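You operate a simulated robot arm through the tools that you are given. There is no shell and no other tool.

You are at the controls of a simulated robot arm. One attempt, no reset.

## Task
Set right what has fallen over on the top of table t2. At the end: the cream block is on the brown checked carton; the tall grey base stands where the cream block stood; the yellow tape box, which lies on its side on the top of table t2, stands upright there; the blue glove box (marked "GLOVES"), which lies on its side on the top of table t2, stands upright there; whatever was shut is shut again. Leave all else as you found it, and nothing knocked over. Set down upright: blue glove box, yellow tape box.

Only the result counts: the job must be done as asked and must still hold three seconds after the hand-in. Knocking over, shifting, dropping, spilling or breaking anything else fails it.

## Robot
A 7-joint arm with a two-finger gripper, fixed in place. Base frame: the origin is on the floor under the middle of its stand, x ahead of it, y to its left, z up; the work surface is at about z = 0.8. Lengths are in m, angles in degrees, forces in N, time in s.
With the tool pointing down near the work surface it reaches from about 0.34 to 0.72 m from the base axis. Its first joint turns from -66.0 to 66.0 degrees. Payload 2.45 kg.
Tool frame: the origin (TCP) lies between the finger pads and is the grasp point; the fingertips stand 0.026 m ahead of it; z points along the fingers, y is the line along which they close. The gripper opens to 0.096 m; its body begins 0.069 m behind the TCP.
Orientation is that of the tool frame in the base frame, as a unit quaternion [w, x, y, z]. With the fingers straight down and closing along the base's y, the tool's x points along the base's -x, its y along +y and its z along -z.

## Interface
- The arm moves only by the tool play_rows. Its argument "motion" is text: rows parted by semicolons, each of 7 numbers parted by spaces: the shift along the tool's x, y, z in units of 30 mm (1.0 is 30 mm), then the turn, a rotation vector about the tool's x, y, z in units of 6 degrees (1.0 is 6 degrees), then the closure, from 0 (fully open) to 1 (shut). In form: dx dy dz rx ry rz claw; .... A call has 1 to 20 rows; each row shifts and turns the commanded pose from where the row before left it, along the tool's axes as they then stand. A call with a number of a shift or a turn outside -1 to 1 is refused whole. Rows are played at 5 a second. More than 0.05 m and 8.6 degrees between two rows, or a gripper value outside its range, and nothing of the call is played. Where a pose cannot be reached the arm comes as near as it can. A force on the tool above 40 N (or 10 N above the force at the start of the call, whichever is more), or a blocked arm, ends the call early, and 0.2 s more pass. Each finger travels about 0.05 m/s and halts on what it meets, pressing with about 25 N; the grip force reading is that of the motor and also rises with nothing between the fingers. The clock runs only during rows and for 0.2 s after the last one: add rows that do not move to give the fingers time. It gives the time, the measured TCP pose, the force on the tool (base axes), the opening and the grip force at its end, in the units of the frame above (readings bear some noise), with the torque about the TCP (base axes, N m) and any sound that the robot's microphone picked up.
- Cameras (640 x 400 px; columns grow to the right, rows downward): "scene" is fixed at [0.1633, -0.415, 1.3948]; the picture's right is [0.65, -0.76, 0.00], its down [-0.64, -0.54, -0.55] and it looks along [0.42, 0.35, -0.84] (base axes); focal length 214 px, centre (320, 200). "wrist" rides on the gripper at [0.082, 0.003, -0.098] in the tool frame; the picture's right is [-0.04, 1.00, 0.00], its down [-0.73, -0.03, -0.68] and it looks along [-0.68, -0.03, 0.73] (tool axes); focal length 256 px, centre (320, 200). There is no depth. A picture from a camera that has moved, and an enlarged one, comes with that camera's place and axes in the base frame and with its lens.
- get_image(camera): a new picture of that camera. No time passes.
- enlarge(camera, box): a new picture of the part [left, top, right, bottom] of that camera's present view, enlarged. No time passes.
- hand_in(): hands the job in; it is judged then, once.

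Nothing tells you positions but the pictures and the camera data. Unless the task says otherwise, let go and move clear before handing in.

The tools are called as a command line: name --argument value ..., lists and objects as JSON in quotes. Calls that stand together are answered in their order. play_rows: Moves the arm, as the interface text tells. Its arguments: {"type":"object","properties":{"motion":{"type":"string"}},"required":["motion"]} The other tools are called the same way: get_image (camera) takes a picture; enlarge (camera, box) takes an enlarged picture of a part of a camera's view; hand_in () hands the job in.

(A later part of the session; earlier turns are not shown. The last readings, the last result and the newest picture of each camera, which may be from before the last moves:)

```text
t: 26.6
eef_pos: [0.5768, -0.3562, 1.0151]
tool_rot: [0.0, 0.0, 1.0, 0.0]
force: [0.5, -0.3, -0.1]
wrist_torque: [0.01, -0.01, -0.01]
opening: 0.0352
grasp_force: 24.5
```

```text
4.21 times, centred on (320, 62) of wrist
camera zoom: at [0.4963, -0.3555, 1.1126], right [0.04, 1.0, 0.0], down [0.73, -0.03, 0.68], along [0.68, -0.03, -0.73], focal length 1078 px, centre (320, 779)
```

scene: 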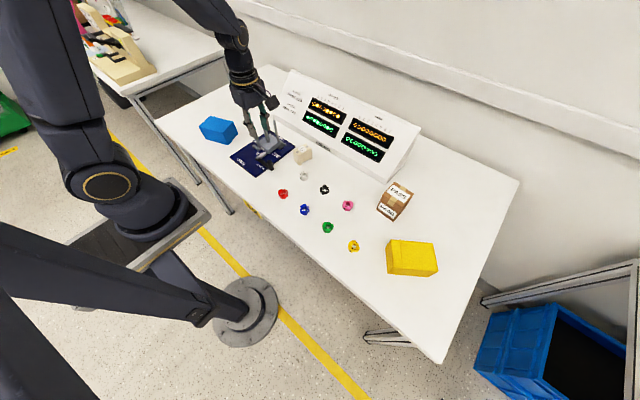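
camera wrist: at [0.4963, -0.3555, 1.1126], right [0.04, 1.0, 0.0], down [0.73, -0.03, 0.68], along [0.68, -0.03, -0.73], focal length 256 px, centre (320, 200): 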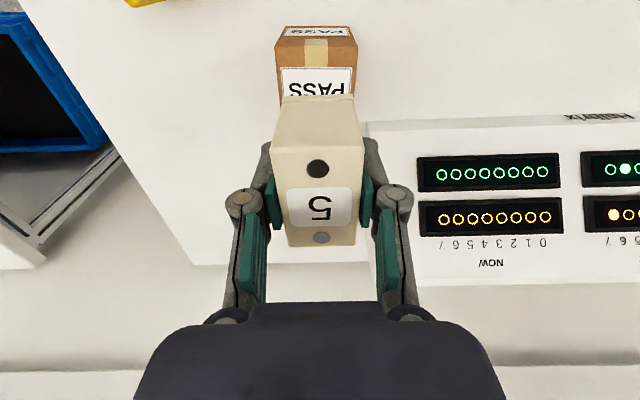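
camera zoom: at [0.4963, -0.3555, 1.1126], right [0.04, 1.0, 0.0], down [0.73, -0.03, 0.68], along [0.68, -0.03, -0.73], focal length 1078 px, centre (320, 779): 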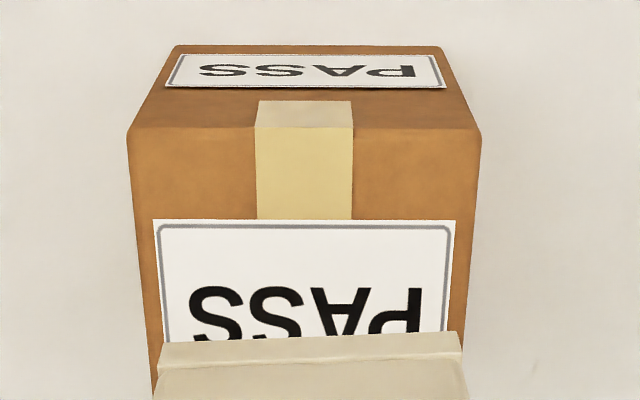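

The carton is centred within 2 mm of the tool. I lower to about 5 mm above its top.

play_rows --motion "0.07 -0.03 0.7 0 0 0 1; 0 0 0.7 0 0 0 1; 0 0 0.7 0 0 0 1; 0 0 0.5 0 0 0 1; 0 0 0.3 0 0 0 1; 0 0 0 0 0 0 1"

enlarge --camera "scene" --box '[355, 150, 435, 230]'

enlarge --camera "wrist" --box '[240, 40, 400, 180]'

```text
t: 28.0
eef_pos: [0.5758, -0.3577, 0.9279]
tool_rot: [0.0, 0.0, 1.0, 0.0]
force: [1.3, -1.6, -1.3]
wrist_torque: [0.0, -0.04, -0.03]
opening: 0.0352
grasp_force: 24.5
```

```text
5.00 times, centred on (395, 190) of scene
camera zoom: at [0.1633, -0.415, 1.3948], right [0.65, -0.76, 0.0], down [-0.64, -0.54, -0.55], along [0.42, 0.35, -0.84], focal length 1072 px, centre (-55, 250)
```

zoom: 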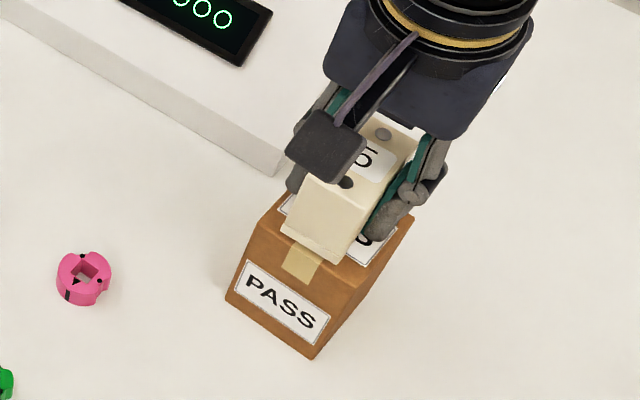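

```text
2.86 times, centred on (320, 110) of wrist
camera zoom: at [0.494, -0.3562, 1.026], right [0.04, 1.0, 0.0], down [0.73, -0.03, 0.68], along [0.68, -0.03, -0.73], focal length 731 px, centre (320, 457)
```

zoom: 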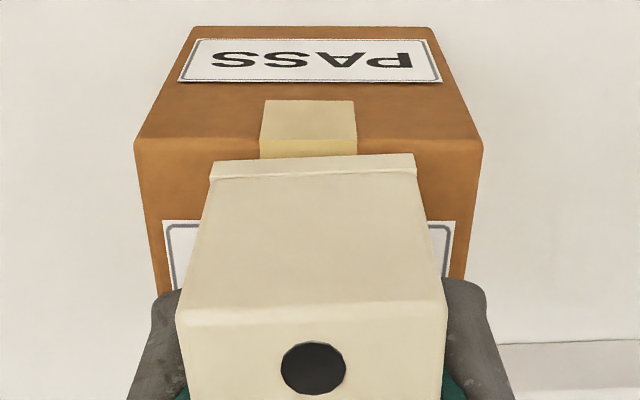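

The block hovers just above the carton. I lower in 2 mm steps watching the force.

play_rows --motion "0 0 0.07 0 0 0 1; 0 0 0.07 0 0 0 1; 0 0 0.07 0 0 0 1; 0 0 0 0 0 0 1"

```text
t: 29.0
eef_pos: [0.577, -0.3582, 0.9239]
tool_rot: [0.001, 0.0, 1.0, 0.0]
force: [-2.7, 3.2, 10.4]
wrist_torque: [0.16, 0.25, -0.01]
opening: 0.0351
grasp_force: 25.0
```

Contact at 10 N. I check and release.

enlarge --camera "scene" --box '[355, 150, 435, 230]'

enlarge --camera "wrist" --box '[240, 40, 400, 180]'

```text
5.00 times, centred on (395, 190) of scene
camera zoom: at [0.163, -0.4148, 1.3949], right [0.65, -0.76, 0.0], down [-0.64, -0.54, -0.55], along [0.42, 0.35, -0.84], focal length 1072 px, centre (-55, 250)
```

zoom: 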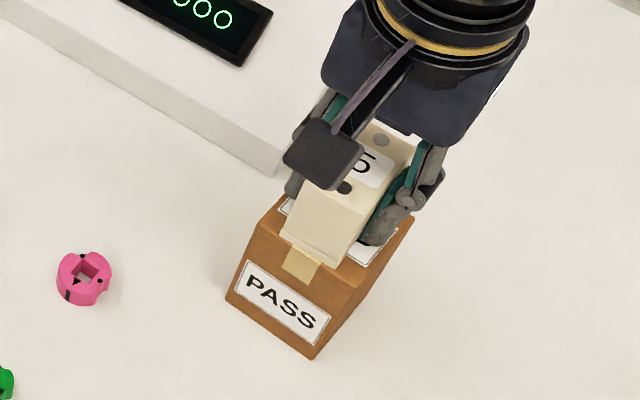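

```text
2.86 times, centred on (320, 110) of wrist
camera zoom: at [0.4947, -0.3563, 1.0206], right [0.04, 1.0, 0.0], down [0.73, -0.03, 0.68], along [0.68, -0.03, -0.73], focal length 731 px, centre (320, 457)
```

zoom: 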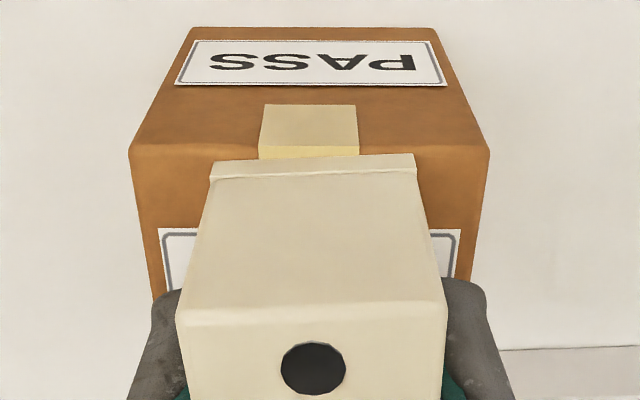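

The block sits inside the carton's top. I ease the preload and open the fingers.

play_rows --motion "0 0 -0.03 0 0 0 1; 0 0 0 0 0 0 0.55; 0 0 0 0 0 0 0.45; 0 0 0 0 0 0 0.42; 0 0 0 0 0 0 0.42"

enlarge --camera "wrist" --box '[220, 40, 420, 260]'

```text
t: 30.2
eef_pos: [0.5761, -0.3582, 0.9227]
tool_rot: [0.0, 0.0, 1.0, 0.0]
force: [-1.0, 0.5, 0.8]
wrist_torque: [-0.01, 0.01, 0.0]
opening: 0.0555
grasp_force: 0.1
```

```text
1.82 times, centred on (320, 150) of wrist
camera zoom: at [0.4947, -0.3564, 1.0204], right [0.04, 1.0, 0.0], down [0.73, -0.03, 0.68], along [0.68, -0.03, -0.73], focal length 465 px, centre (320, 291)
```

zoom: 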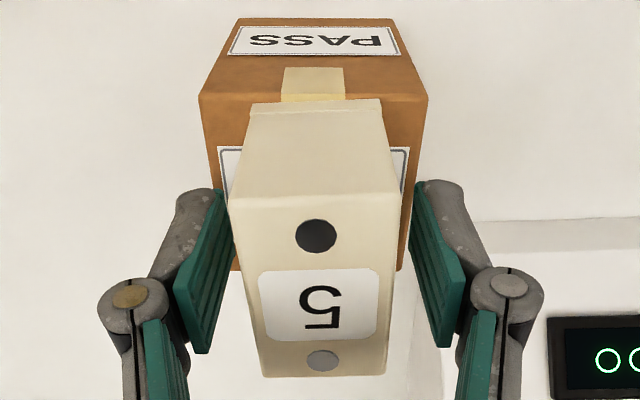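

Released and the block stays. I rise straight up and check the carton and block.

play_rows --motion "0 0 -0.5 0 0 0 0.42; 0 0 -1 0 0 0 0.42; 0 0 -1 0 0 0 0.42; 0 0 -1 0 0 0 0.42; 0 0 -1 0 0 0 0.42; 0 0 0 0 0 0 0.42"

enlarge --camera "scene" --box '[355, 150, 435, 230]'

get_image --camera "wrist"

```text
t: 31.6
eef_pos: [0.5751, -0.3578, 1.0572]
tool_rot: [0.0, 0.0, 1.0, 0.0]
force: [-0.3, 0.5, -0.2]
wrist_torque: [0.0, 0.01, 0.02]
opening: 0.0556
grasp_force: 0.1
```

```text
5.00 times, centred on (395, 190) of scene
camera zoom: at [0.1633, -0.415, 1.3948], right [0.65, -0.76, 0.0], down [-0.64, -0.54, -0.55], along [0.42, 0.35, -0.84], focal length 1072 px, centre (-55, 250)
```

zoom: 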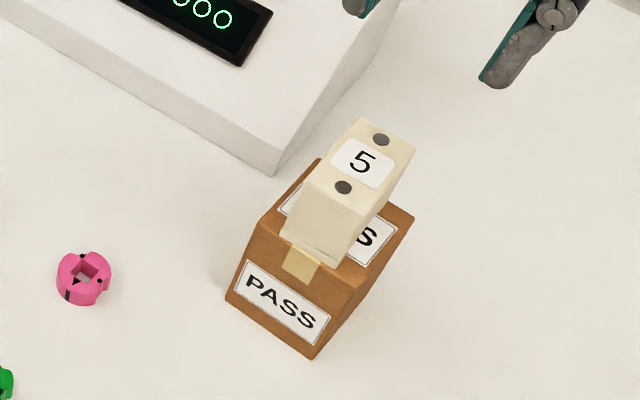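

```text
taken
camera wrist: at [0.4946, -0.3562, 1.1551], right [0.04, 1.0, 0.0], down [0.73, -0.03, 0.68], along [0.68, -0.03, -0.73], focal length 256 px, centre (320, 200)
```

wrist: 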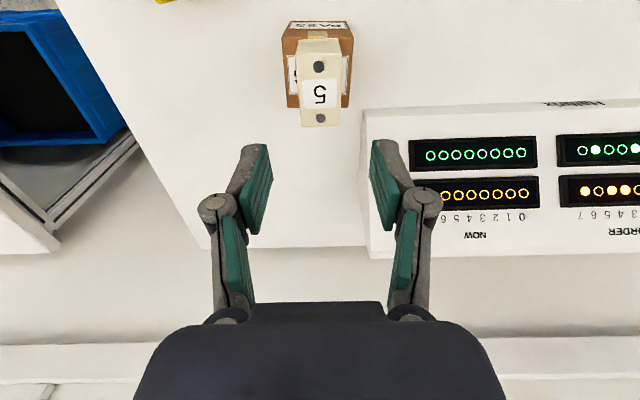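

The cream block stands on the carton. Next I go over the base's middle prong.

play_rows --motion "0.12 0.92 0 0 0 0 0.5; 0.12 0.92 0 0 0 0 0.5; 0.12 0.92 0 0 0 0 0.5; 0.12 0.92 0 0 0 0 0.5; 0.12 0.92 0 0 0 0 0.5; 0.12 0.92 0 0 0 0 0.5; 0.12 0.92 0 0 0 0 0.5; 0.12 0.92 0 0 0 0 0.5; 0.12 0.92 0 0 0 0 0.5; 0.12 0.92 0 0 0 0 0.5; 0.12 0.92 0 0 0 0 0.5; 0.12 0.92 0 0 0 0 0.5; 0.12 0.92 0 0 0 0 0.5; 0.12 0.92 0 0 0 0 0.5; 0.12 0.92 0 0 0 0 0.5; 0.12 0.92 0 0 0 0 0.5; 0.12 0.92 0 0 0 0 0.5; 0.12 0.92 0 0 0 0 0.5; 0 0 0 0 0 0 0.5"

get_image --camera "wrist"

enlarge --camera "scene" --box '[225, 80, 325, 170]'

```text
t: 35.6
eef_pos: [0.5116, 0.1384, 1.057]
tool_rot: [0.0, 0.0, 1.0, 0.0]
force: [-0.3, -0.1, 0.9]
wrist_torque: [-0.02, 0.01, 0.0]
opening: 0.0483
grasp_force: 0.0
```

```text
taken
camera wrist: at [0.4301, 0.141, 1.1549], right [0.04, 1.0, 0.0], down [0.73, -0.03, 0.68], along [0.68, -0.03, -0.73], focal length 256 px, centre (320, 200)
```

wrist: 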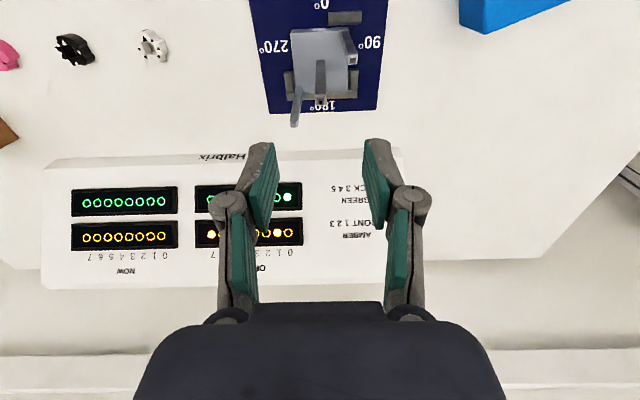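

```text
4.44 times, centred on (275, 125) of scene
camera zoom: at [0.1633, -0.415, 1.3948], right [0.65, -0.76, 0.0], down [-0.64, -0.54, -0.55], along [0.42, 0.35, -0.84], focal length 953 px, centre (520, 533)
```

zoom: 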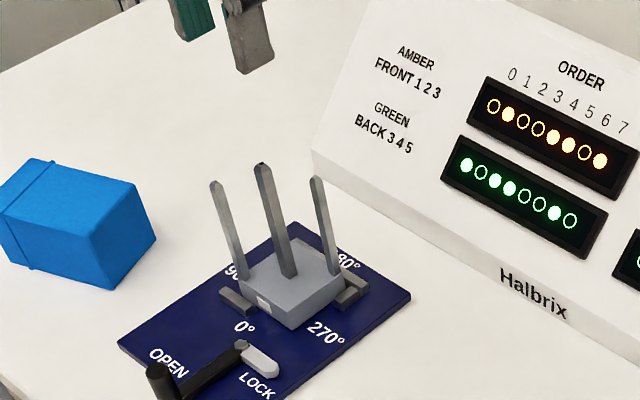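

enlarge --camera "wrist" --box '[250, 10, 390, 130]'

```text
3.33 times, centred on (320, 70) of wrist
camera zoom: at [0.4301, 0.141, 1.1549], right [0.04, 1.0, 0.0], down [0.73, -0.03, 0.68], along [0.68, -0.03, -0.73], focal length 853 px, centre (320, 633)
```

zoom: 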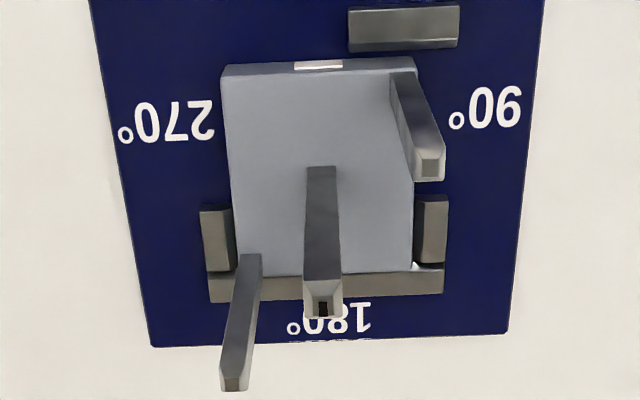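

The middle prong is within 3 mm of the tool axis. I descend with the fingers straddling it along y, well clear of the two outer prongs.

play_rows --motion "-0.08 0.03 0.817 0 0 0 0.55; 0 0 0.817 0 0 0 0.55; 0 0 0.817 0 0 0 0.55; 0 0 0.817 0 0 0 0.55; 0 0 0 0 0 0 0.55"

get_image --camera "wrist"

enlarge --camera "scene" --box '[225, 80, 325, 170]'

```text
t: 36.8
eef_pos: [0.5148, 0.1417, 0.9598]
tool_rot: [0.0, 0.0, 1.0, 0.0]
force: [-0.4, 0.1, 0.3]
wrist_torque: [0.01, 0.01, 0.0]
opening: 0.0432
grasp_force: 0.0
```

```text
taken
camera wrist: at [0.4336, 0.1426, 1.0567], right [0.04, 1.0, 0.0], down [0.73, -0.03, 0.68], along [0.68, -0.03, -0.73], focal length 256 px, centre (320, 200)
```

wrist: 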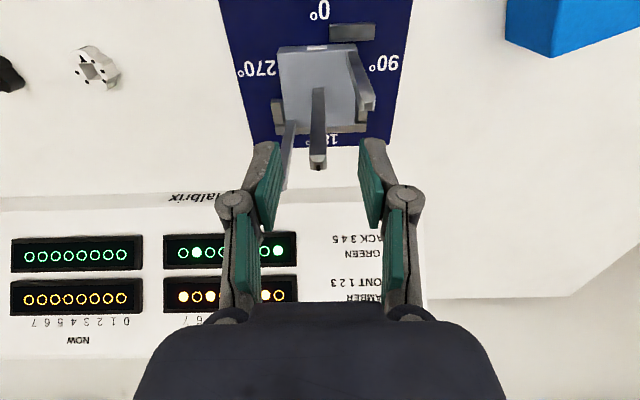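

```text
4.44 times, centred on (275, 125) of scene
camera zoom: at [0.1633, -0.415, 1.3948], right [0.65, -0.76, 0.0], down [-0.64, -0.54, -0.55], along [0.42, 0.35, -0.84], focal length 953 px, centre (520, 533)
```

zoom: 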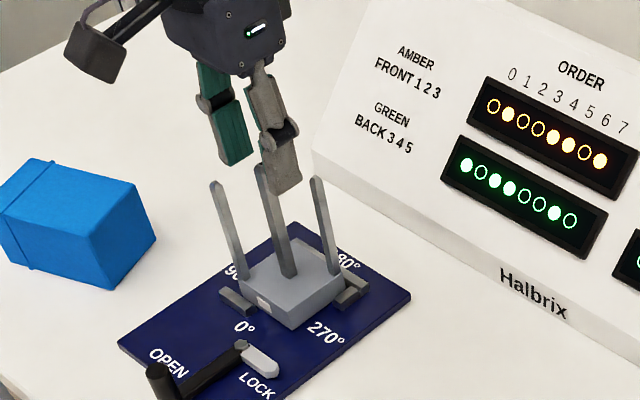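

Aligned with the middle prong. I continue down.

play_rows --motion "0 0 0.55 0 0 0 0.55; 0 0 0.55 0 0 0 0.55; 0 0 0.55 0 0 0 0.55; 0 0 0 0 0 0 0.55"

enlarge --camera "wrist" --box '[220, 60, 420, 260]'

enlarge --camera "scene" --box '[225, 80, 325, 170]'

```text
t: 37.8
eef_pos: [0.5132, 0.1395, 0.909]
tool_rot: [0.0, 0.0, 1.0, 0.0]
force: [0.9, 0.7, -0.7]
wrist_torque: [-0.05, 0.0, 0.01]
opening: 0.0433
grasp_force: 0.0
```

```text
2.00 times, centred on (320, 160) of wrist
camera zoom: at [0.4328, 0.1412, 1.0068], right [0.04, 1.0, 0.0], down [0.73, -0.03, 0.68], along [0.68, -0.03, -0.73], focal length 512 px, centre (320, 280)
```

zoom: 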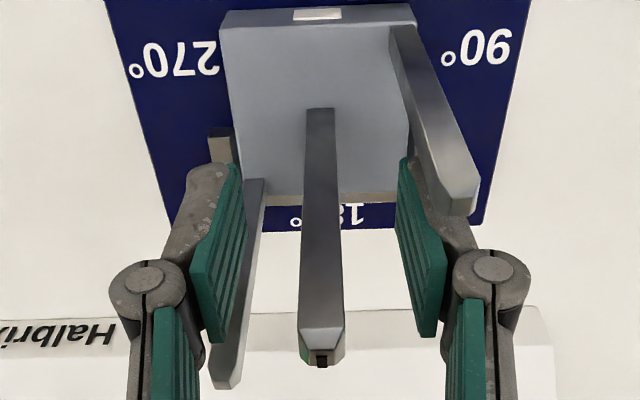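

```text
4.44 times, centred on (275, 125) of scene
camera zoom: at [0.1633, -0.415, 1.3948], right [0.65, -0.76, 0.0], down [-0.64, -0.54, -0.55], along [0.42, 0.35, -0.84], focal length 953 px, centre (520, 533)
```

zoom: 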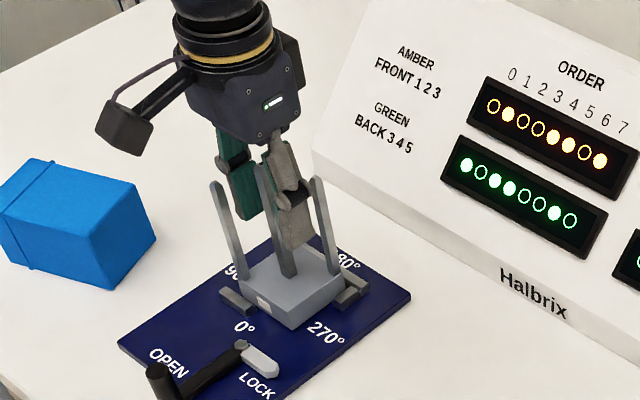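

The middle prong is centred between the pads, with the outer prongs clear. I close on it.

play_rows --motion "0 0 0 0 0 0 0.75; 0 0 0 0 0 0 0.85; 0 0 0 0 0 0 1; 0 0 0 0 0 0 1; 0 0 0 0 0 0 1; 0 0 0 0 0 0 1"

enlarge --camera "wrist" --box '[220, 60, 420, 260]'

```text
t: 39.2
eef_pos: [0.5144, 0.1393, 0.909]
tool_rot: [0.0, 0.0, 1.0, 0.0]
force: [-0.4, -0.1, 0.0]
wrist_torque: [-0.01, 0.04, -0.01]
opening: 0.0092
grasp_force: 24.9
```

```text
2.00 times, centred on (320, 160) of wrist
camera zoom: at [0.4329, 0.1413, 1.007], right [0.04, 1.0, 0.0], down [0.73, -0.03, 0.68], along [0.68, -0.03, -0.73], focal length 512 px, centre (320, 280)
```

zoom: 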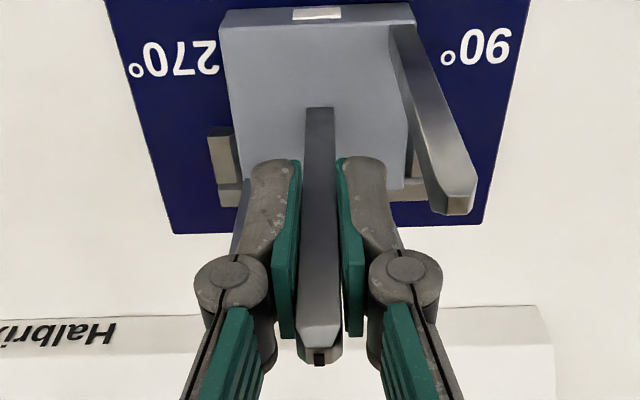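

Prong gripped (9 mm). I lift slightly and check the force before going higher.

play_rows --motion "0 0 -0.15 0 0 0 1; 0 0 -0.15 0 0 0 1; 0 0 -0.15 0 0 0 1; 0 0 0 0 0 0 1"

enlarge --camera "scene" --box '[225, 80, 325, 170]'

```text
t: 40.2
eef_pos: [0.5141, 0.1396, 0.9231]
tool_rot: [0.0, 0.0, 1.0, 0.001]
force: [-0.7, 0.2, -0.6]
wrist_torque: [0.01, 0.05, -0.01]
opening: 0.0091
grasp_force: 25.0
```

```text
4.44 times, centred on (275, 125) of scene
camera zoom: at [0.1633, -0.415, 1.3948], right [0.65, -0.76, 0.0], down [-0.64, -0.54, -0.55], along [0.42, 0.35, -0.84], focal length 953 px, centre (520, 533)
```

zoom: 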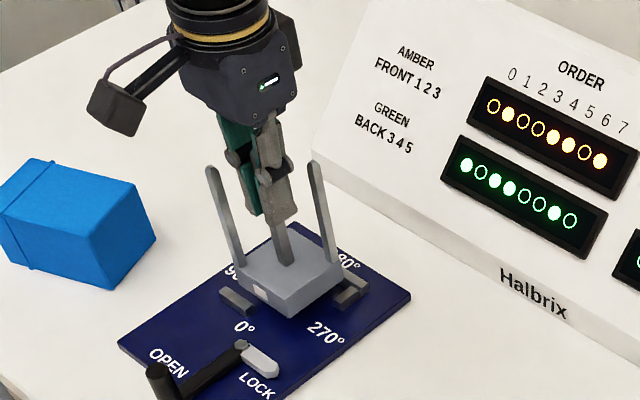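

The base is free and rising with the arm. I lift further and check that it stays level.

play_rows --motion "0 0 -0.6 0 0 0 1; 0 0 -0.8 0 0 0 1; 0 0 -0.6 0 0 0 1; 0 0 0 0 0 0 1"

enlarge --camera "scene" --box '[225, 70, 325, 170]'

get_image --camera "wrist"

```text
t: 41.2
eef_pos: [0.5133, 0.1402, 0.9831]
tool_rot: [-0.001, 0.0, 1.0, 0.0]
force: [0.4, -0.5, -0.8]
wrist_torque: [0.03, 0.01, -0.03]
opening: 0.0094
grasp_force: 24.9
```

```text
4.00 times, centred on (275, 120) of scene
camera zoom: at [0.1633, -0.415, 1.3948], right [0.65, -0.76, 0.0], down [-0.64, -0.54, -0.55], along [0.42, 0.35, -0.84], focal length 858 px, centre (500, 520)
```

zoom: 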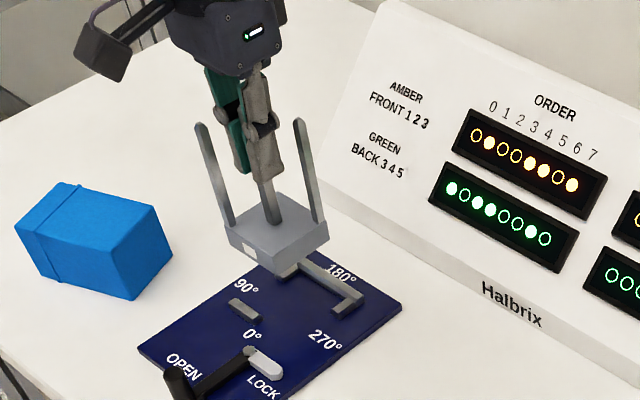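

```text
taken
camera wrist: at [0.4325, 0.1419, 1.0808], right [0.04, 1.0, 0.0], down [0.73, -0.03, 0.68], along [0.68, -0.03, -0.73], focal length 256 px, centre (320, 200)
```

wrist: 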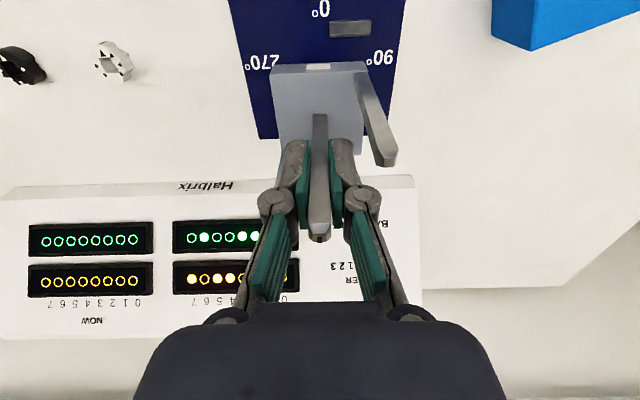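

The base hangs level under the gripper with its centre at the tool axis. I carry it over to where the cream block stood and lower most of the way.

play_rows --motion "-0.243 -0.778 0 0 0 0 1; -0.243 -0.778 0 0 0 0 1; -0.243 -0.778 0 0 0 0 1; -0.243 -0.778 0 0 0 0 1; -0.243 -0.778 0 0 0 0 1; -0.243 -0.778 0 0 0 0 1; 0 0 0 0 0 0 1; 0 0 0.55 0 0 0 1; 0 0 0.55 0 0 0 1; 0 0 0.55 0 0 0 1; 0 0 0.4 0 0 0 1; 0 0 0 0 0 0 1"

enlarge --camera "scene" --box '[250, 80, 350, 190]'

get_image --camera "wrist"

```text
t: 43.8
eef_pos: [0.5581, -0.0006, 0.9211]
tool_rot: [0.0, 0.001, 1.0, 0.0]
force: [0.0, -0.5, -1.8]
wrist_torque: [-0.03, 0.02, 0.0]
opening: 0.0091
grasp_force: 24.8
```

```text
3.64 times, centred on (300, 135) of scene
camera zoom: at [0.1633, -0.415, 1.3948], right [0.65, -0.76, 0.0], down [-0.64, -0.54, -0.55], along [0.42, 0.35, -0.84], focal length 780 px, centre (393, 436)
```

zoom: 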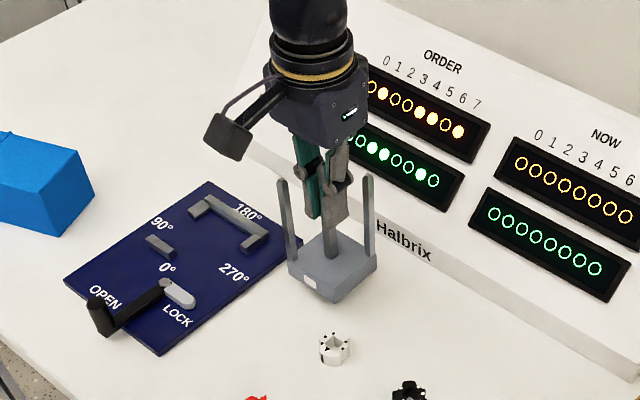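

```text
taken
camera wrist: at [0.4767, 0.0012, 1.0184], right [0.04, 1.0, 0.0], down [0.73, -0.03, 0.68], along [0.68, -0.03, -0.73], focal length 256 px, centre (320, 200)
```

wrist: 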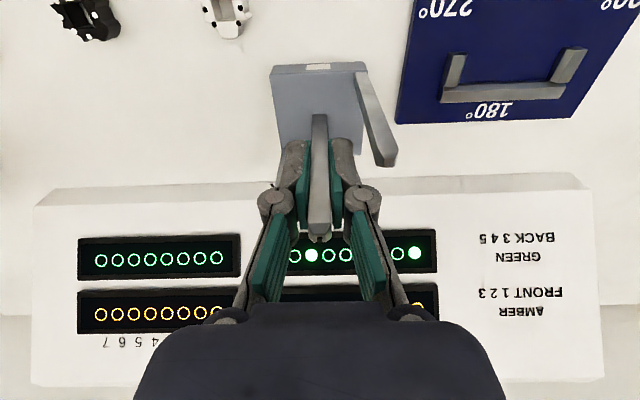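

The base hovers over the spot. I lower in small steps until contact.

play_rows --motion "0 0 0.1 0 0 0 1; 0 0 0.1 0 0 0 1; 0 0 0.1 0 0 0 1; 0 0 0.1 0 0 0 1; 0 0 0 0 0 0 1"

```text
t: 45.0
eef_pos: [0.5567, -0.0002, 0.9093]
tool_rot: [0.0, 0.0, 1.0, 0.001]
force: [0.5, -1.1, -0.6]
wrist_torque: [0.03, 0.02, 0.0]
opening: 0.009
grasp_force: 24.7
```

play_rows --motion "0 0 0.06 0 0 0 1; 0 0 0.06 0 0 0 1; 0 0 0 0 0 0 1"

enlarge --camera "scene" --box '[275, 110, 335, 180]'

```text
t: 45.8
eef_pos: [0.5564, -0.0, 0.905]
tool_rot: [0.0, 0.001, 1.0, 0.0]
force: [-0.2, 1.2, -0.8]
wrist_torque: [0.01, 0.0, 0.0]
opening: 0.0093
grasp_force: 25.3
```

```text
5.71 times, centred on (305, 145) of scene
camera zoom: at [0.1633, -0.415, 1.3948], right [0.65, -0.76, 0.0], down [-0.64, -0.54, -0.55], along [0.42, 0.35, -0.84], focal length 1226 px, centre (406, 514)
```

zoom: 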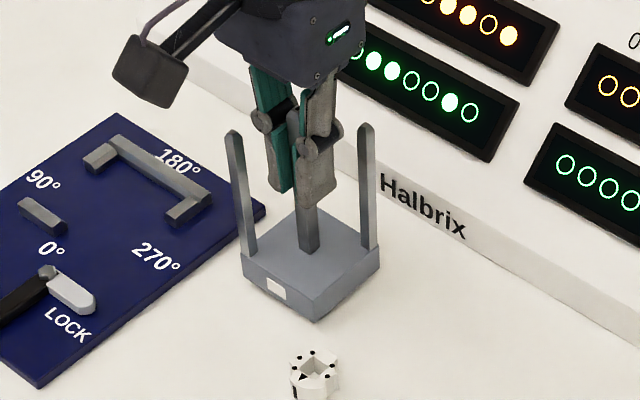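

Still no contact; I continue in 1.5 mm steps.

play_rows --motion "0 0 0.05 0 0 0 1; 0 0 0.05 0 0 0 1; 0 0 0 0 0 0 1"

```text
t: 46.6
eef_pos: [0.5572, 0.0002, 0.902]
tool_rot: [0.0, 0.0, 1.0, 0.0]
force: [-0.2, 0.0, -0.9]
wrist_torque: [0.0, 0.02, 0.02]
opening: 0.0089
grasp_force: 24.9
```

play_rows --motion "0 0 0.05 0 0 0 1; 0 0 0.05 0 0 0 1; 0 0 0 0 0 0 1"

```text
t: 47.4
eef_pos: [0.5575, 0.0001, 0.9004]
tool_rot: [0.0, 0.0, 1.0, 0.0]
force: [0.1, 0.1, -0.6]
wrist_torque: [-0.05, 0.02, 0.02]
opening: 0.0093
grasp_force: 25.5
```

play_rows --motion "0 0 0.05 0 0 0 1; 0 0 0 0 0 0 1"

enlarge --camera "scene" --box '[280, 135, 330, 175]'

```text
t: 48.0
eef_pos: [0.558, 0.0006, 0.8978]
tool_rot: [-0.001, 0.0, 1.0, 0.0]
force: [-0.4, -0.6, 2.0]
wrist_torque: [0.0, 0.1, -0.01]
opening: 0.0089
grasp_force: 24.7
```

```text
10.00 times, centred on (305, 155) of scene
camera zoom: at [0.1633, -0.415, 1.3948], right [0.65, -0.76, 0.0], down [-0.64, -0.54, -0.55], along [0.42, 0.35, -0.84], focal length 2145 px, centre (470, 650)
```

zoom: 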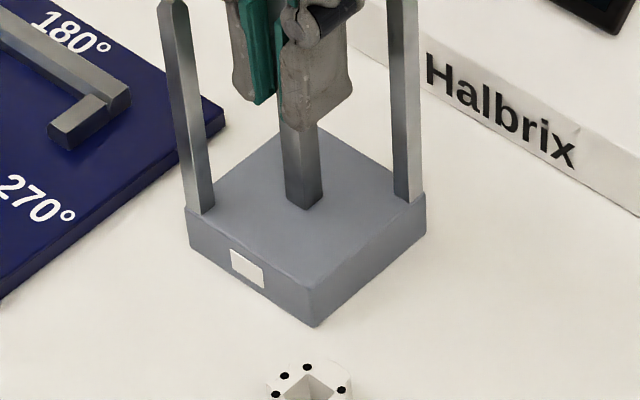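

play_rows --motion "0 0 0.04 0 0 0 1; 0 0 0 0 0 0 1"

```text
t: 48.6
eef_pos: [0.5567, -0.0003, 0.8979]
tool_rot: [0.001, 0.0, 1.0, 0.0]
force: [-3.0, 2.6, 16.6]
wrist_torque: [0.07, 0.31, -0.01]
opening: 0.0093
grasp_force: 25.1
```

The base is on the table. I ease the preload and release the prong.

play_rows --motion "0 0 -0.04 0 0 0 1; 0 0 0 0 0 0 0.85; 0 0 0 0 0 0 0.7; 0 0 0 0 0 0 0.58; 0 0 0 0 0 0 0.55; 0 0 0 0 0 0 0.55"

enlarge --camera "wrist" --box '[220, 60, 420, 260]'

enlarge --camera "scene" --box '[270, 90, 340, 180]'

```text
t: 50.0
eef_pos: [0.5568, -0.0006, 0.8982]
tool_rot: [0.0, 0.001, 1.0, 0.0]
force: [-0.4, 0.5, 0.0]
wrist_torque: [-0.01, -0.02, -0.02]
opening: 0.0434
grasp_force: 0.2
```

```text
2.00 times, centred on (320, 160) of wrist
camera zoom: at [0.4762, 0.0012, 0.9961], right [0.04, 1.0, 0.0], down [0.73, -0.03, 0.68], along [0.68, -0.03, -0.73], focal length 512 px, centre (320, 280)
```

zoom: 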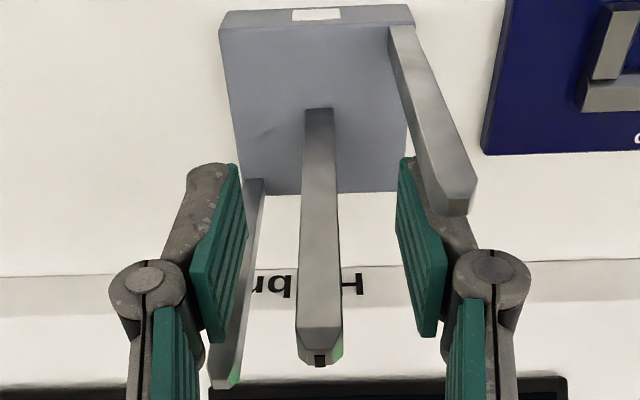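

```text
4.44 times, centred on (305, 135) of scene
camera zoom: at [0.1633, -0.415, 1.3948], right [0.65, -0.76, 0.0], down [-0.64, -0.54, -0.55], along [0.42, 0.35, -0.84], focal length 953 px, centre (387, 489)
```

zoom: 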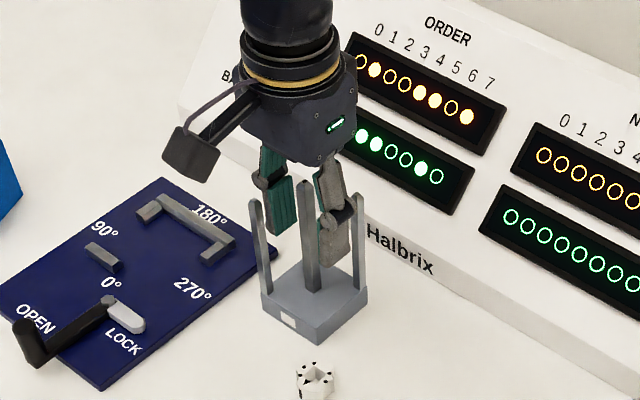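

The base stands on the cream block's old spot. I rise and go back over the lever knob to shut the fixture.

play_rows --motion "0 0 -0.5 0 0 0 0.55; 0 0 -1 0 0 0 0.55; 0 0 -1 0 0 0 0.55; 0 0 -1 0 0 0 0.55; 0 0 -1 0 0 0 0.55; 0 0 0 0 0 0 0.55; 0.904 0.574 0 0 0 0 0.62; 0.904 0.574 0 0 0 0 0.62; 0.904 0.574 0 0 0 0 0.62; 0.904 0.574 0 0 0 0 0.62; 0.904 0.574 0 0 0 0 0.62; 0.904 0.574 0 0 0 0 0.62; 0.904 0.574 0 0 0 0 0.62; 0 0 0 0 0 0 0.62"

get_image --camera "wrist"

get_image --camera "scene"

```text
t: 53.0
eef_pos: [0.365, 0.12, 1.0351]
tool_rot: [-0.001, 0.001, 1.0, 0.0]
force: [0.3, 0.0, 0.1]
wrist_torque: [-0.01, 0.01, -0.01]
opening: 0.0366
grasp_force: 0.1
```

```text
taken
camera wrist: at [0.2852, 0.1226, 1.1328], right [0.04, 1.0, 0.0], down [0.73, -0.03, 0.68], along [0.68, -0.03, -0.73], focal length 256 px, centre (320, 200)
```

wrist: 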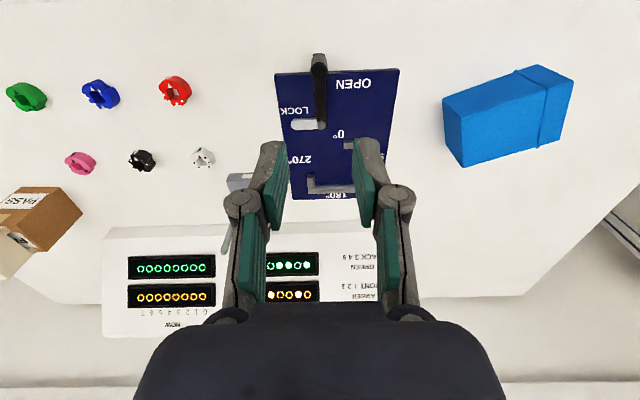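

```text
taken
```

scene: 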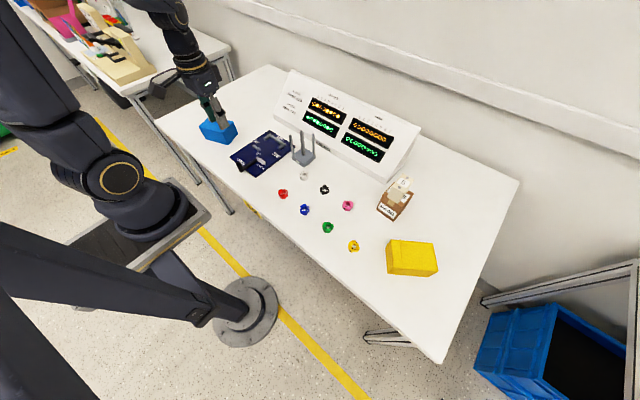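

enlarge --camera "wrist" --box '[280, 40, 380, 140]'

enlarge --camera "scene" --box '[220, 110, 330, 190]'

```text
4.00 times, centred on (330, 90) of wrist
camera zoom: at [0.2852, 0.1226, 1.1328], right [0.04, 1.0, 0.0], down [0.73, -0.03, 0.68], along [0.68, -0.03, -0.73], focal length 1024 px, centre (280, 640)
```

zoom: 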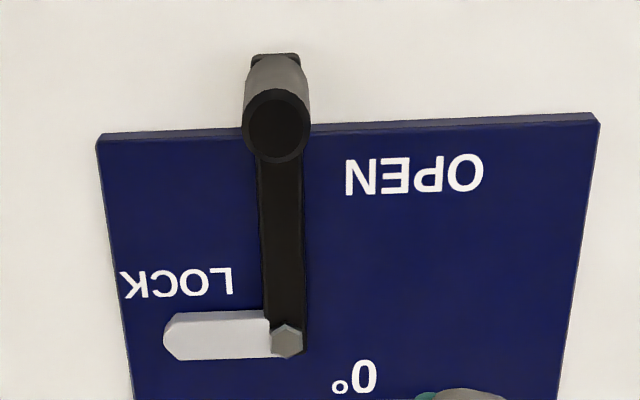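

```text
5.00 times, centred on (275, 150) of scene
camera zoom: at [0.1633, -0.415, 1.3948], right [0.65, -0.76, 0.0], down [-0.64, -0.54, -0.55], along [0.42, 0.35, -0.84], focal length 1072 px, centre (545, 450)
```

zoom: 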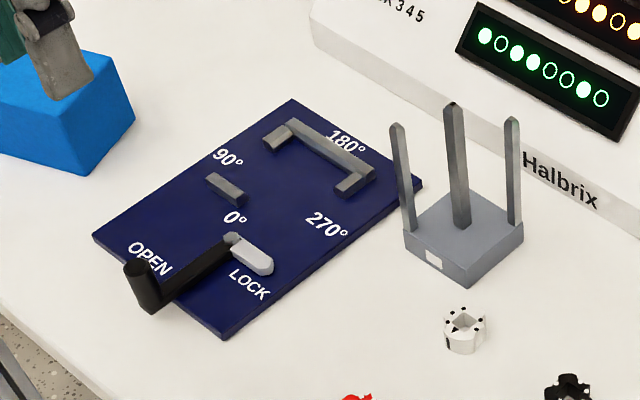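

The knob sits within 1–2 mm of the tool axis. I descend around it.

play_rows --motion "0 0 0.9 0 0 0 0.64; 0 0 0.9 0 0 0 0.64; 0 0 0.9 0 0 0 0.64; 0 0 0.9 0 0 0 0.64; 0 0 0.9 0 0 0 0.64; 0 0 0.9 0 0 0 0.64; 0 0 0.35 0 0 0 0.64; 0 0 0 0 0 0 0.78; 0 0 0 0 0 0 0.78"

enlarge --camera "wrist" --box '[240, 110, 400, 250]'

```text
t: 55.0
eef_pos: [0.3672, 0.1193, 0.8606]
tool_rot: [0.0, 0.0, 1.0, 0.0]
force: [0.0, 0.4, -0.5]
wrist_torque: [0.02, 0.02, 0.02]
opening: 0.0211
grasp_force: 0.0
```

```text
2.86 times, centred on (320, 180) of wrist
camera zoom: at [0.2855, 0.121, 0.9587], right [0.04, 1.0, 0.0], down [0.73, -0.03, 0.68], along [0.68, -0.03, -0.73], focal length 731 px, centre (320, 257)
```

zoom: 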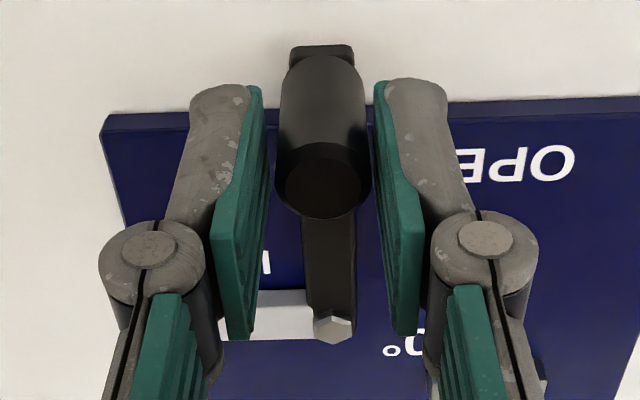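

Caged. I swing the lever back counter-clockwise toward LOCK, about 84 degrees first.

play_rows --motion "-0.013 -0.252 0 0 0 -1 0.78; -0.013 -0.252 0 0 0 -1 0.78; -0.013 -0.252 0 0 0 -1 0.78; -0.013 -0.252 0 0 0 -1 0.78; -0.013 -0.252 0 0 0 -1 0.78; -0.013 -0.252 0 0 0 -1 0.78; -0.013 -0.252 0 0 0 -1 0.78; -0.013 -0.252 0 0 0 -1 0.78; -0.013 -0.252 0 0 0 -1 0.78; -0.013 -0.252 0 0 0 -1 0.78; -0.013 -0.252 0 0 0 -1 0.78; -0.013 -0.252 0 0 0 -1 0.78; -0.013 -0.252 0 0 0 -1 0.78; -0.013 -0.252 0 0 0 -1 0.78; 0 0 0 0 0 0 0.78"

enlarge --camera "wrist" --box '[240, 110, 400, 250]'

enlarge --camera "scene" --box '[220, 110, 330, 190]'

```text
t: 58.2
eef_pos: [0.4331, 0.0491, 0.8626]
tool_rot: [0.0, -0.67, 0.742, 0.0]
force: [1.7, -0.3, 0.1]
wrist_torque: [0.0, -0.04, 0.02]
opening: 0.0223
grasp_force: 0.8
```

```text
2.86 times, centred on (320, 180) of wrist
camera zoom: at [0.4222, -0.0335, 0.959], right [-0.99, 0.14, 0.0], down [0.1, 0.73, 0.68], along [0.1, 0.67, -0.73], focal length 731 px, centre (320, 257)
```

zoom: 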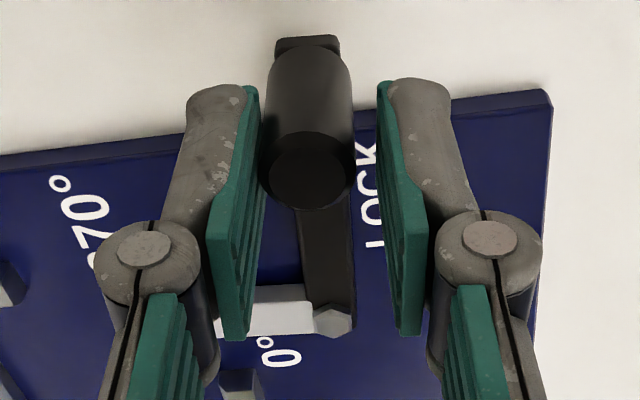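

```text
5.00 times, centred on (275, 150) of scene
camera zoom: at [0.1634, -0.415, 1.3948], right [0.65, -0.76, 0.0], down [-0.64, -0.54, -0.55], along [0.42, 0.35, -0.84], focal length 1072 px, centre (545, 450)
```

zoom: 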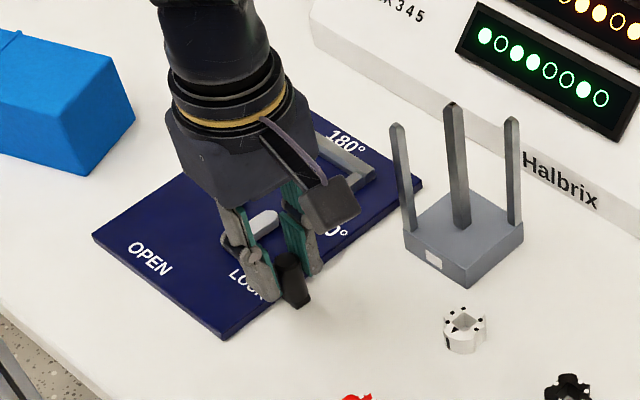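

The lever is nearly home. I finish the last degrees and nudge toward the LOCK stop.

play_rows --motion "-0.013 -0.252 0 0 0 -1 0.78; 0 -0.1 0 0 0 0 0.78; 0 -0.1 0 0 0 0 0.78; 0 0 0 0 0 0 0.78"

enlarge --camera "wrist" --box '[240, 110, 400, 250]'

```text
t: 59.2
eef_pos: [0.4459, 0.0472, 0.8592]
tool_rot: [0.002, 0.708, -0.707, -0.002]
force: [-9.4, 2.7, 0.1]
wrist_torque: [-0.13, 0.23, -0.01]
opening: 0.0273
grasp_force: 4.5
```

```text
2.86 times, centred on (320, 180) of wrist
camera zoom: at [0.4428, -0.0353, 0.9584], right [-1.0, 0.04, 0.0], down [0.03, 0.73, 0.68], along [0.02, 0.68, -0.73], focal length 731 px, centre (320, 257)
```

zoom: 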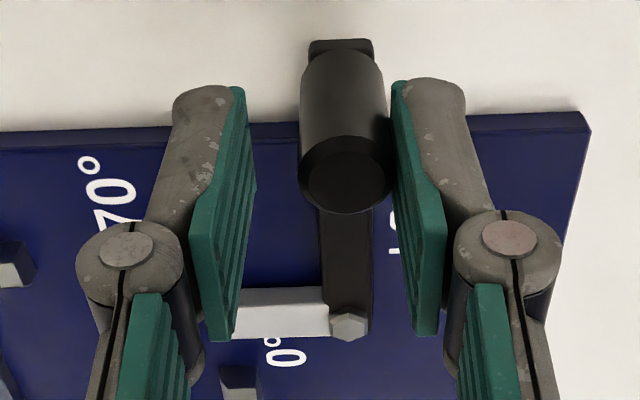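

The lever is against its LOCK stop. I back off to centre, open and rise.

play_rows --motion "0 0.1 0 0 0 0 0.65; 0 0.1 0 0 0 0 0.62; 0 0.05 0 0 0 0 0.62; 0 0 0 0 0 0 0.62; 0 0 -0.8 0 0 0 0.62; 0 0 -1 0 0 0 0.62; 0 0 -1 0 0 0 0.62; 0 0 -1 0 0 0 0.62; 0 0 -1 0 0 0 0.62; 0 0 0 0 0 0 0.62"

enlarge --camera "wrist" --box '[240, 40, 400, 160]'

enlarge --camera "scene" --box '[225, 110, 321, 180]'

```text
t: 61.4
eef_pos: [0.4368, 0.0464, 1.0044]
tool_rot: [-0.001, -0.707, 0.707, 0.0]
force: [-0.4, 0.1, 0.0]
wrist_torque: [-0.01, 0.02, 0.02]
opening: 0.0365
grasp_force: 0.1
```

```text
3.33 times, centred on (320, 100) of wrist
camera zoom: at [0.4345, -0.037, 1.1036], right [-1.0, 0.04, 0.0], down [0.03, 0.73, 0.68], along [0.03, 0.68, -0.73], focal length 853 px, centre (320, 533)
```

zoom: 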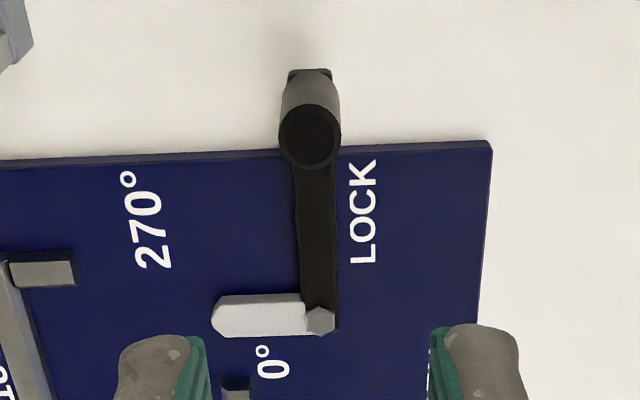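

```text
5.71 times, centred on (273, 145) of scene
camera zoom: at [0.1633, -0.415, 1.3948], right [0.65, -0.76, 0.0], down [-0.64, -0.54, -0.55], along [0.42, 0.35, -0.84], focal length 1226 px, centre (589, 514)
```

zoom: 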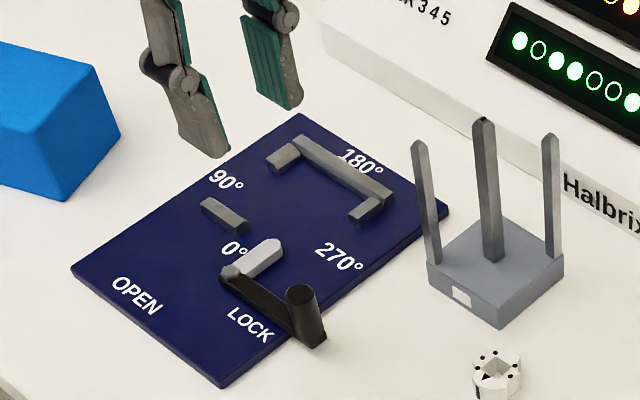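

The fixture is locked again just as at the start. Next the blue box; I look at it from here to measure its pose.

enlarge --camera "wrist" --box '[270, 190, 380, 300]'

get_image --camera "wrist"

```text
3.64 times, centred on (325, 245) of wrist
camera zoom: at [0.4345, -0.037, 1.1036], right [-1.0, 0.04, 0.0], down [0.03, 0.73, 0.68], along [0.03, 0.68, -0.73], focal length 931 px, centre (302, 36)
```

zoom: 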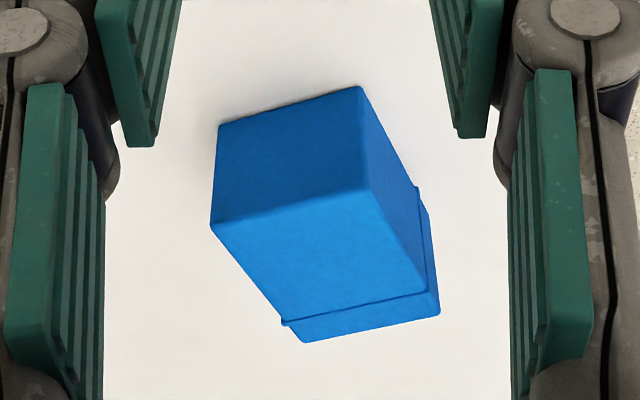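

```text
taken
camera wrist: at [0.4345, -0.037, 1.1036], right [-1.0, 0.04, 0.0], down [0.03, 0.73, 0.68], along [0.03, 0.68, -0.73], focal length 256 px, centre (320, 200)
```

wrist: 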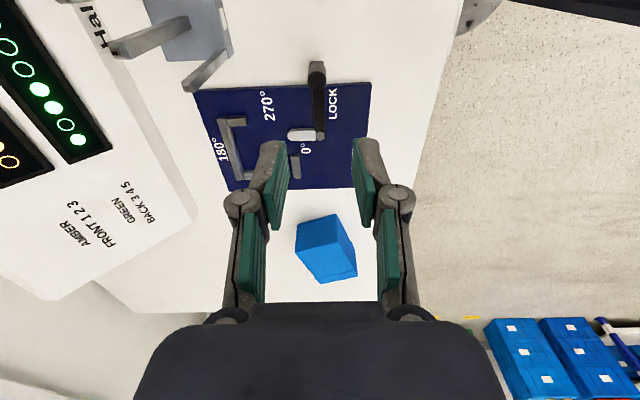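

The blue box: centre about (0.435, 0.3445), lid direction about 109 degrees, width 0.073. I'll turn the tool to its yaw, move above it at height, then dry-run the 45 degree tilt.

play_rows --motion "0 0 0 0 0 -0.804 0.3; 0 0 0 0 0 -0.804 0.3; 0 0 0 0 0 -0.804 0.2; 0 0 0 0 0 -0.804 0.1; -0.849 -0.294 0 0 0 0 0; -0.849 -0.294 0 0 0 0 0; -0.849 -0.294 0 0 0 0 0; -0.849 -0.294 0 0 0 0 0; -0.849 -0.294 0 0 0 0 0; -0.849 -0.294 0 0 0 0 0; -0.849 -0.294 0 0 0 0 0; -0.849 -0.294 0 0 0 0 0; -0.849 -0.294 0 0 0 0 0; -0.849 -0.294 0 0 0 0 0; -0.849 -0.294 0 0 0 0 0; 0 0 0 0 0 0 0"

get_image --camera "wrist"

get_image --camera "scene"

```text
t: 64.8
eef_pos: [0.4382, 0.3445, 1.0055]
tool_rot: [-0.001, 0.815, -0.579, 0.0]
force: [0.2, -0.8, 0.9]
wrist_torque: [0.03, 0.0, 0.01]
opening: 0.0961
grasp_force: 0.2
```

```text
taken
camera wrist: at [0.4625, 0.2643, 1.1031], right [-0.96, -0.29, 0.0], down [-0.21, 0.7, 0.68], along [-0.2, 0.65, -0.73], focal length 256 px, centre (320, 200)
```

wrist: 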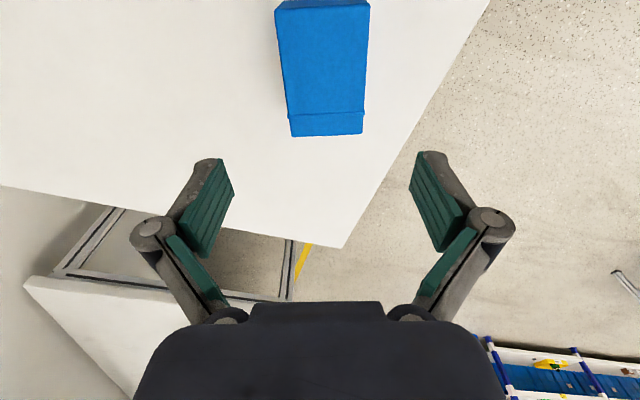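

```text
taken
```

scene: 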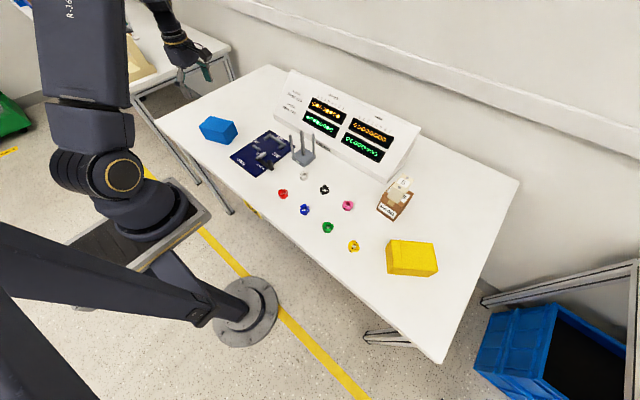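

enlarge --camera "wrist" --box '[250, 0, 400, 150]'

```text
2.67 times, centred on (325, 75) of wrist
camera zoom: at [0.4625, 0.2643, 1.1031], right [-0.96, -0.29, 0.0], down [-0.21, 0.7, 0.68], along [-0.2, 0.65, -0.73], focal length 683 px, centre (307, 533)
```

zoom: 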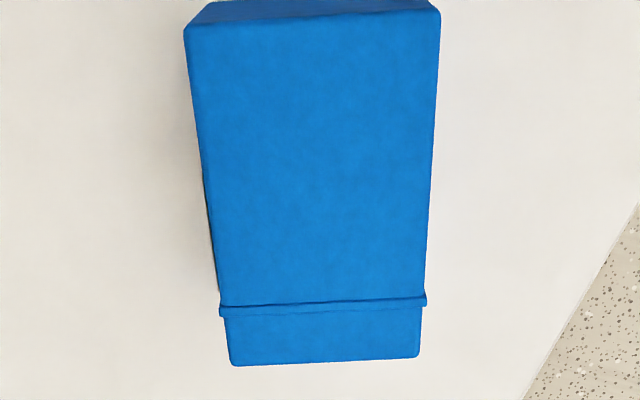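

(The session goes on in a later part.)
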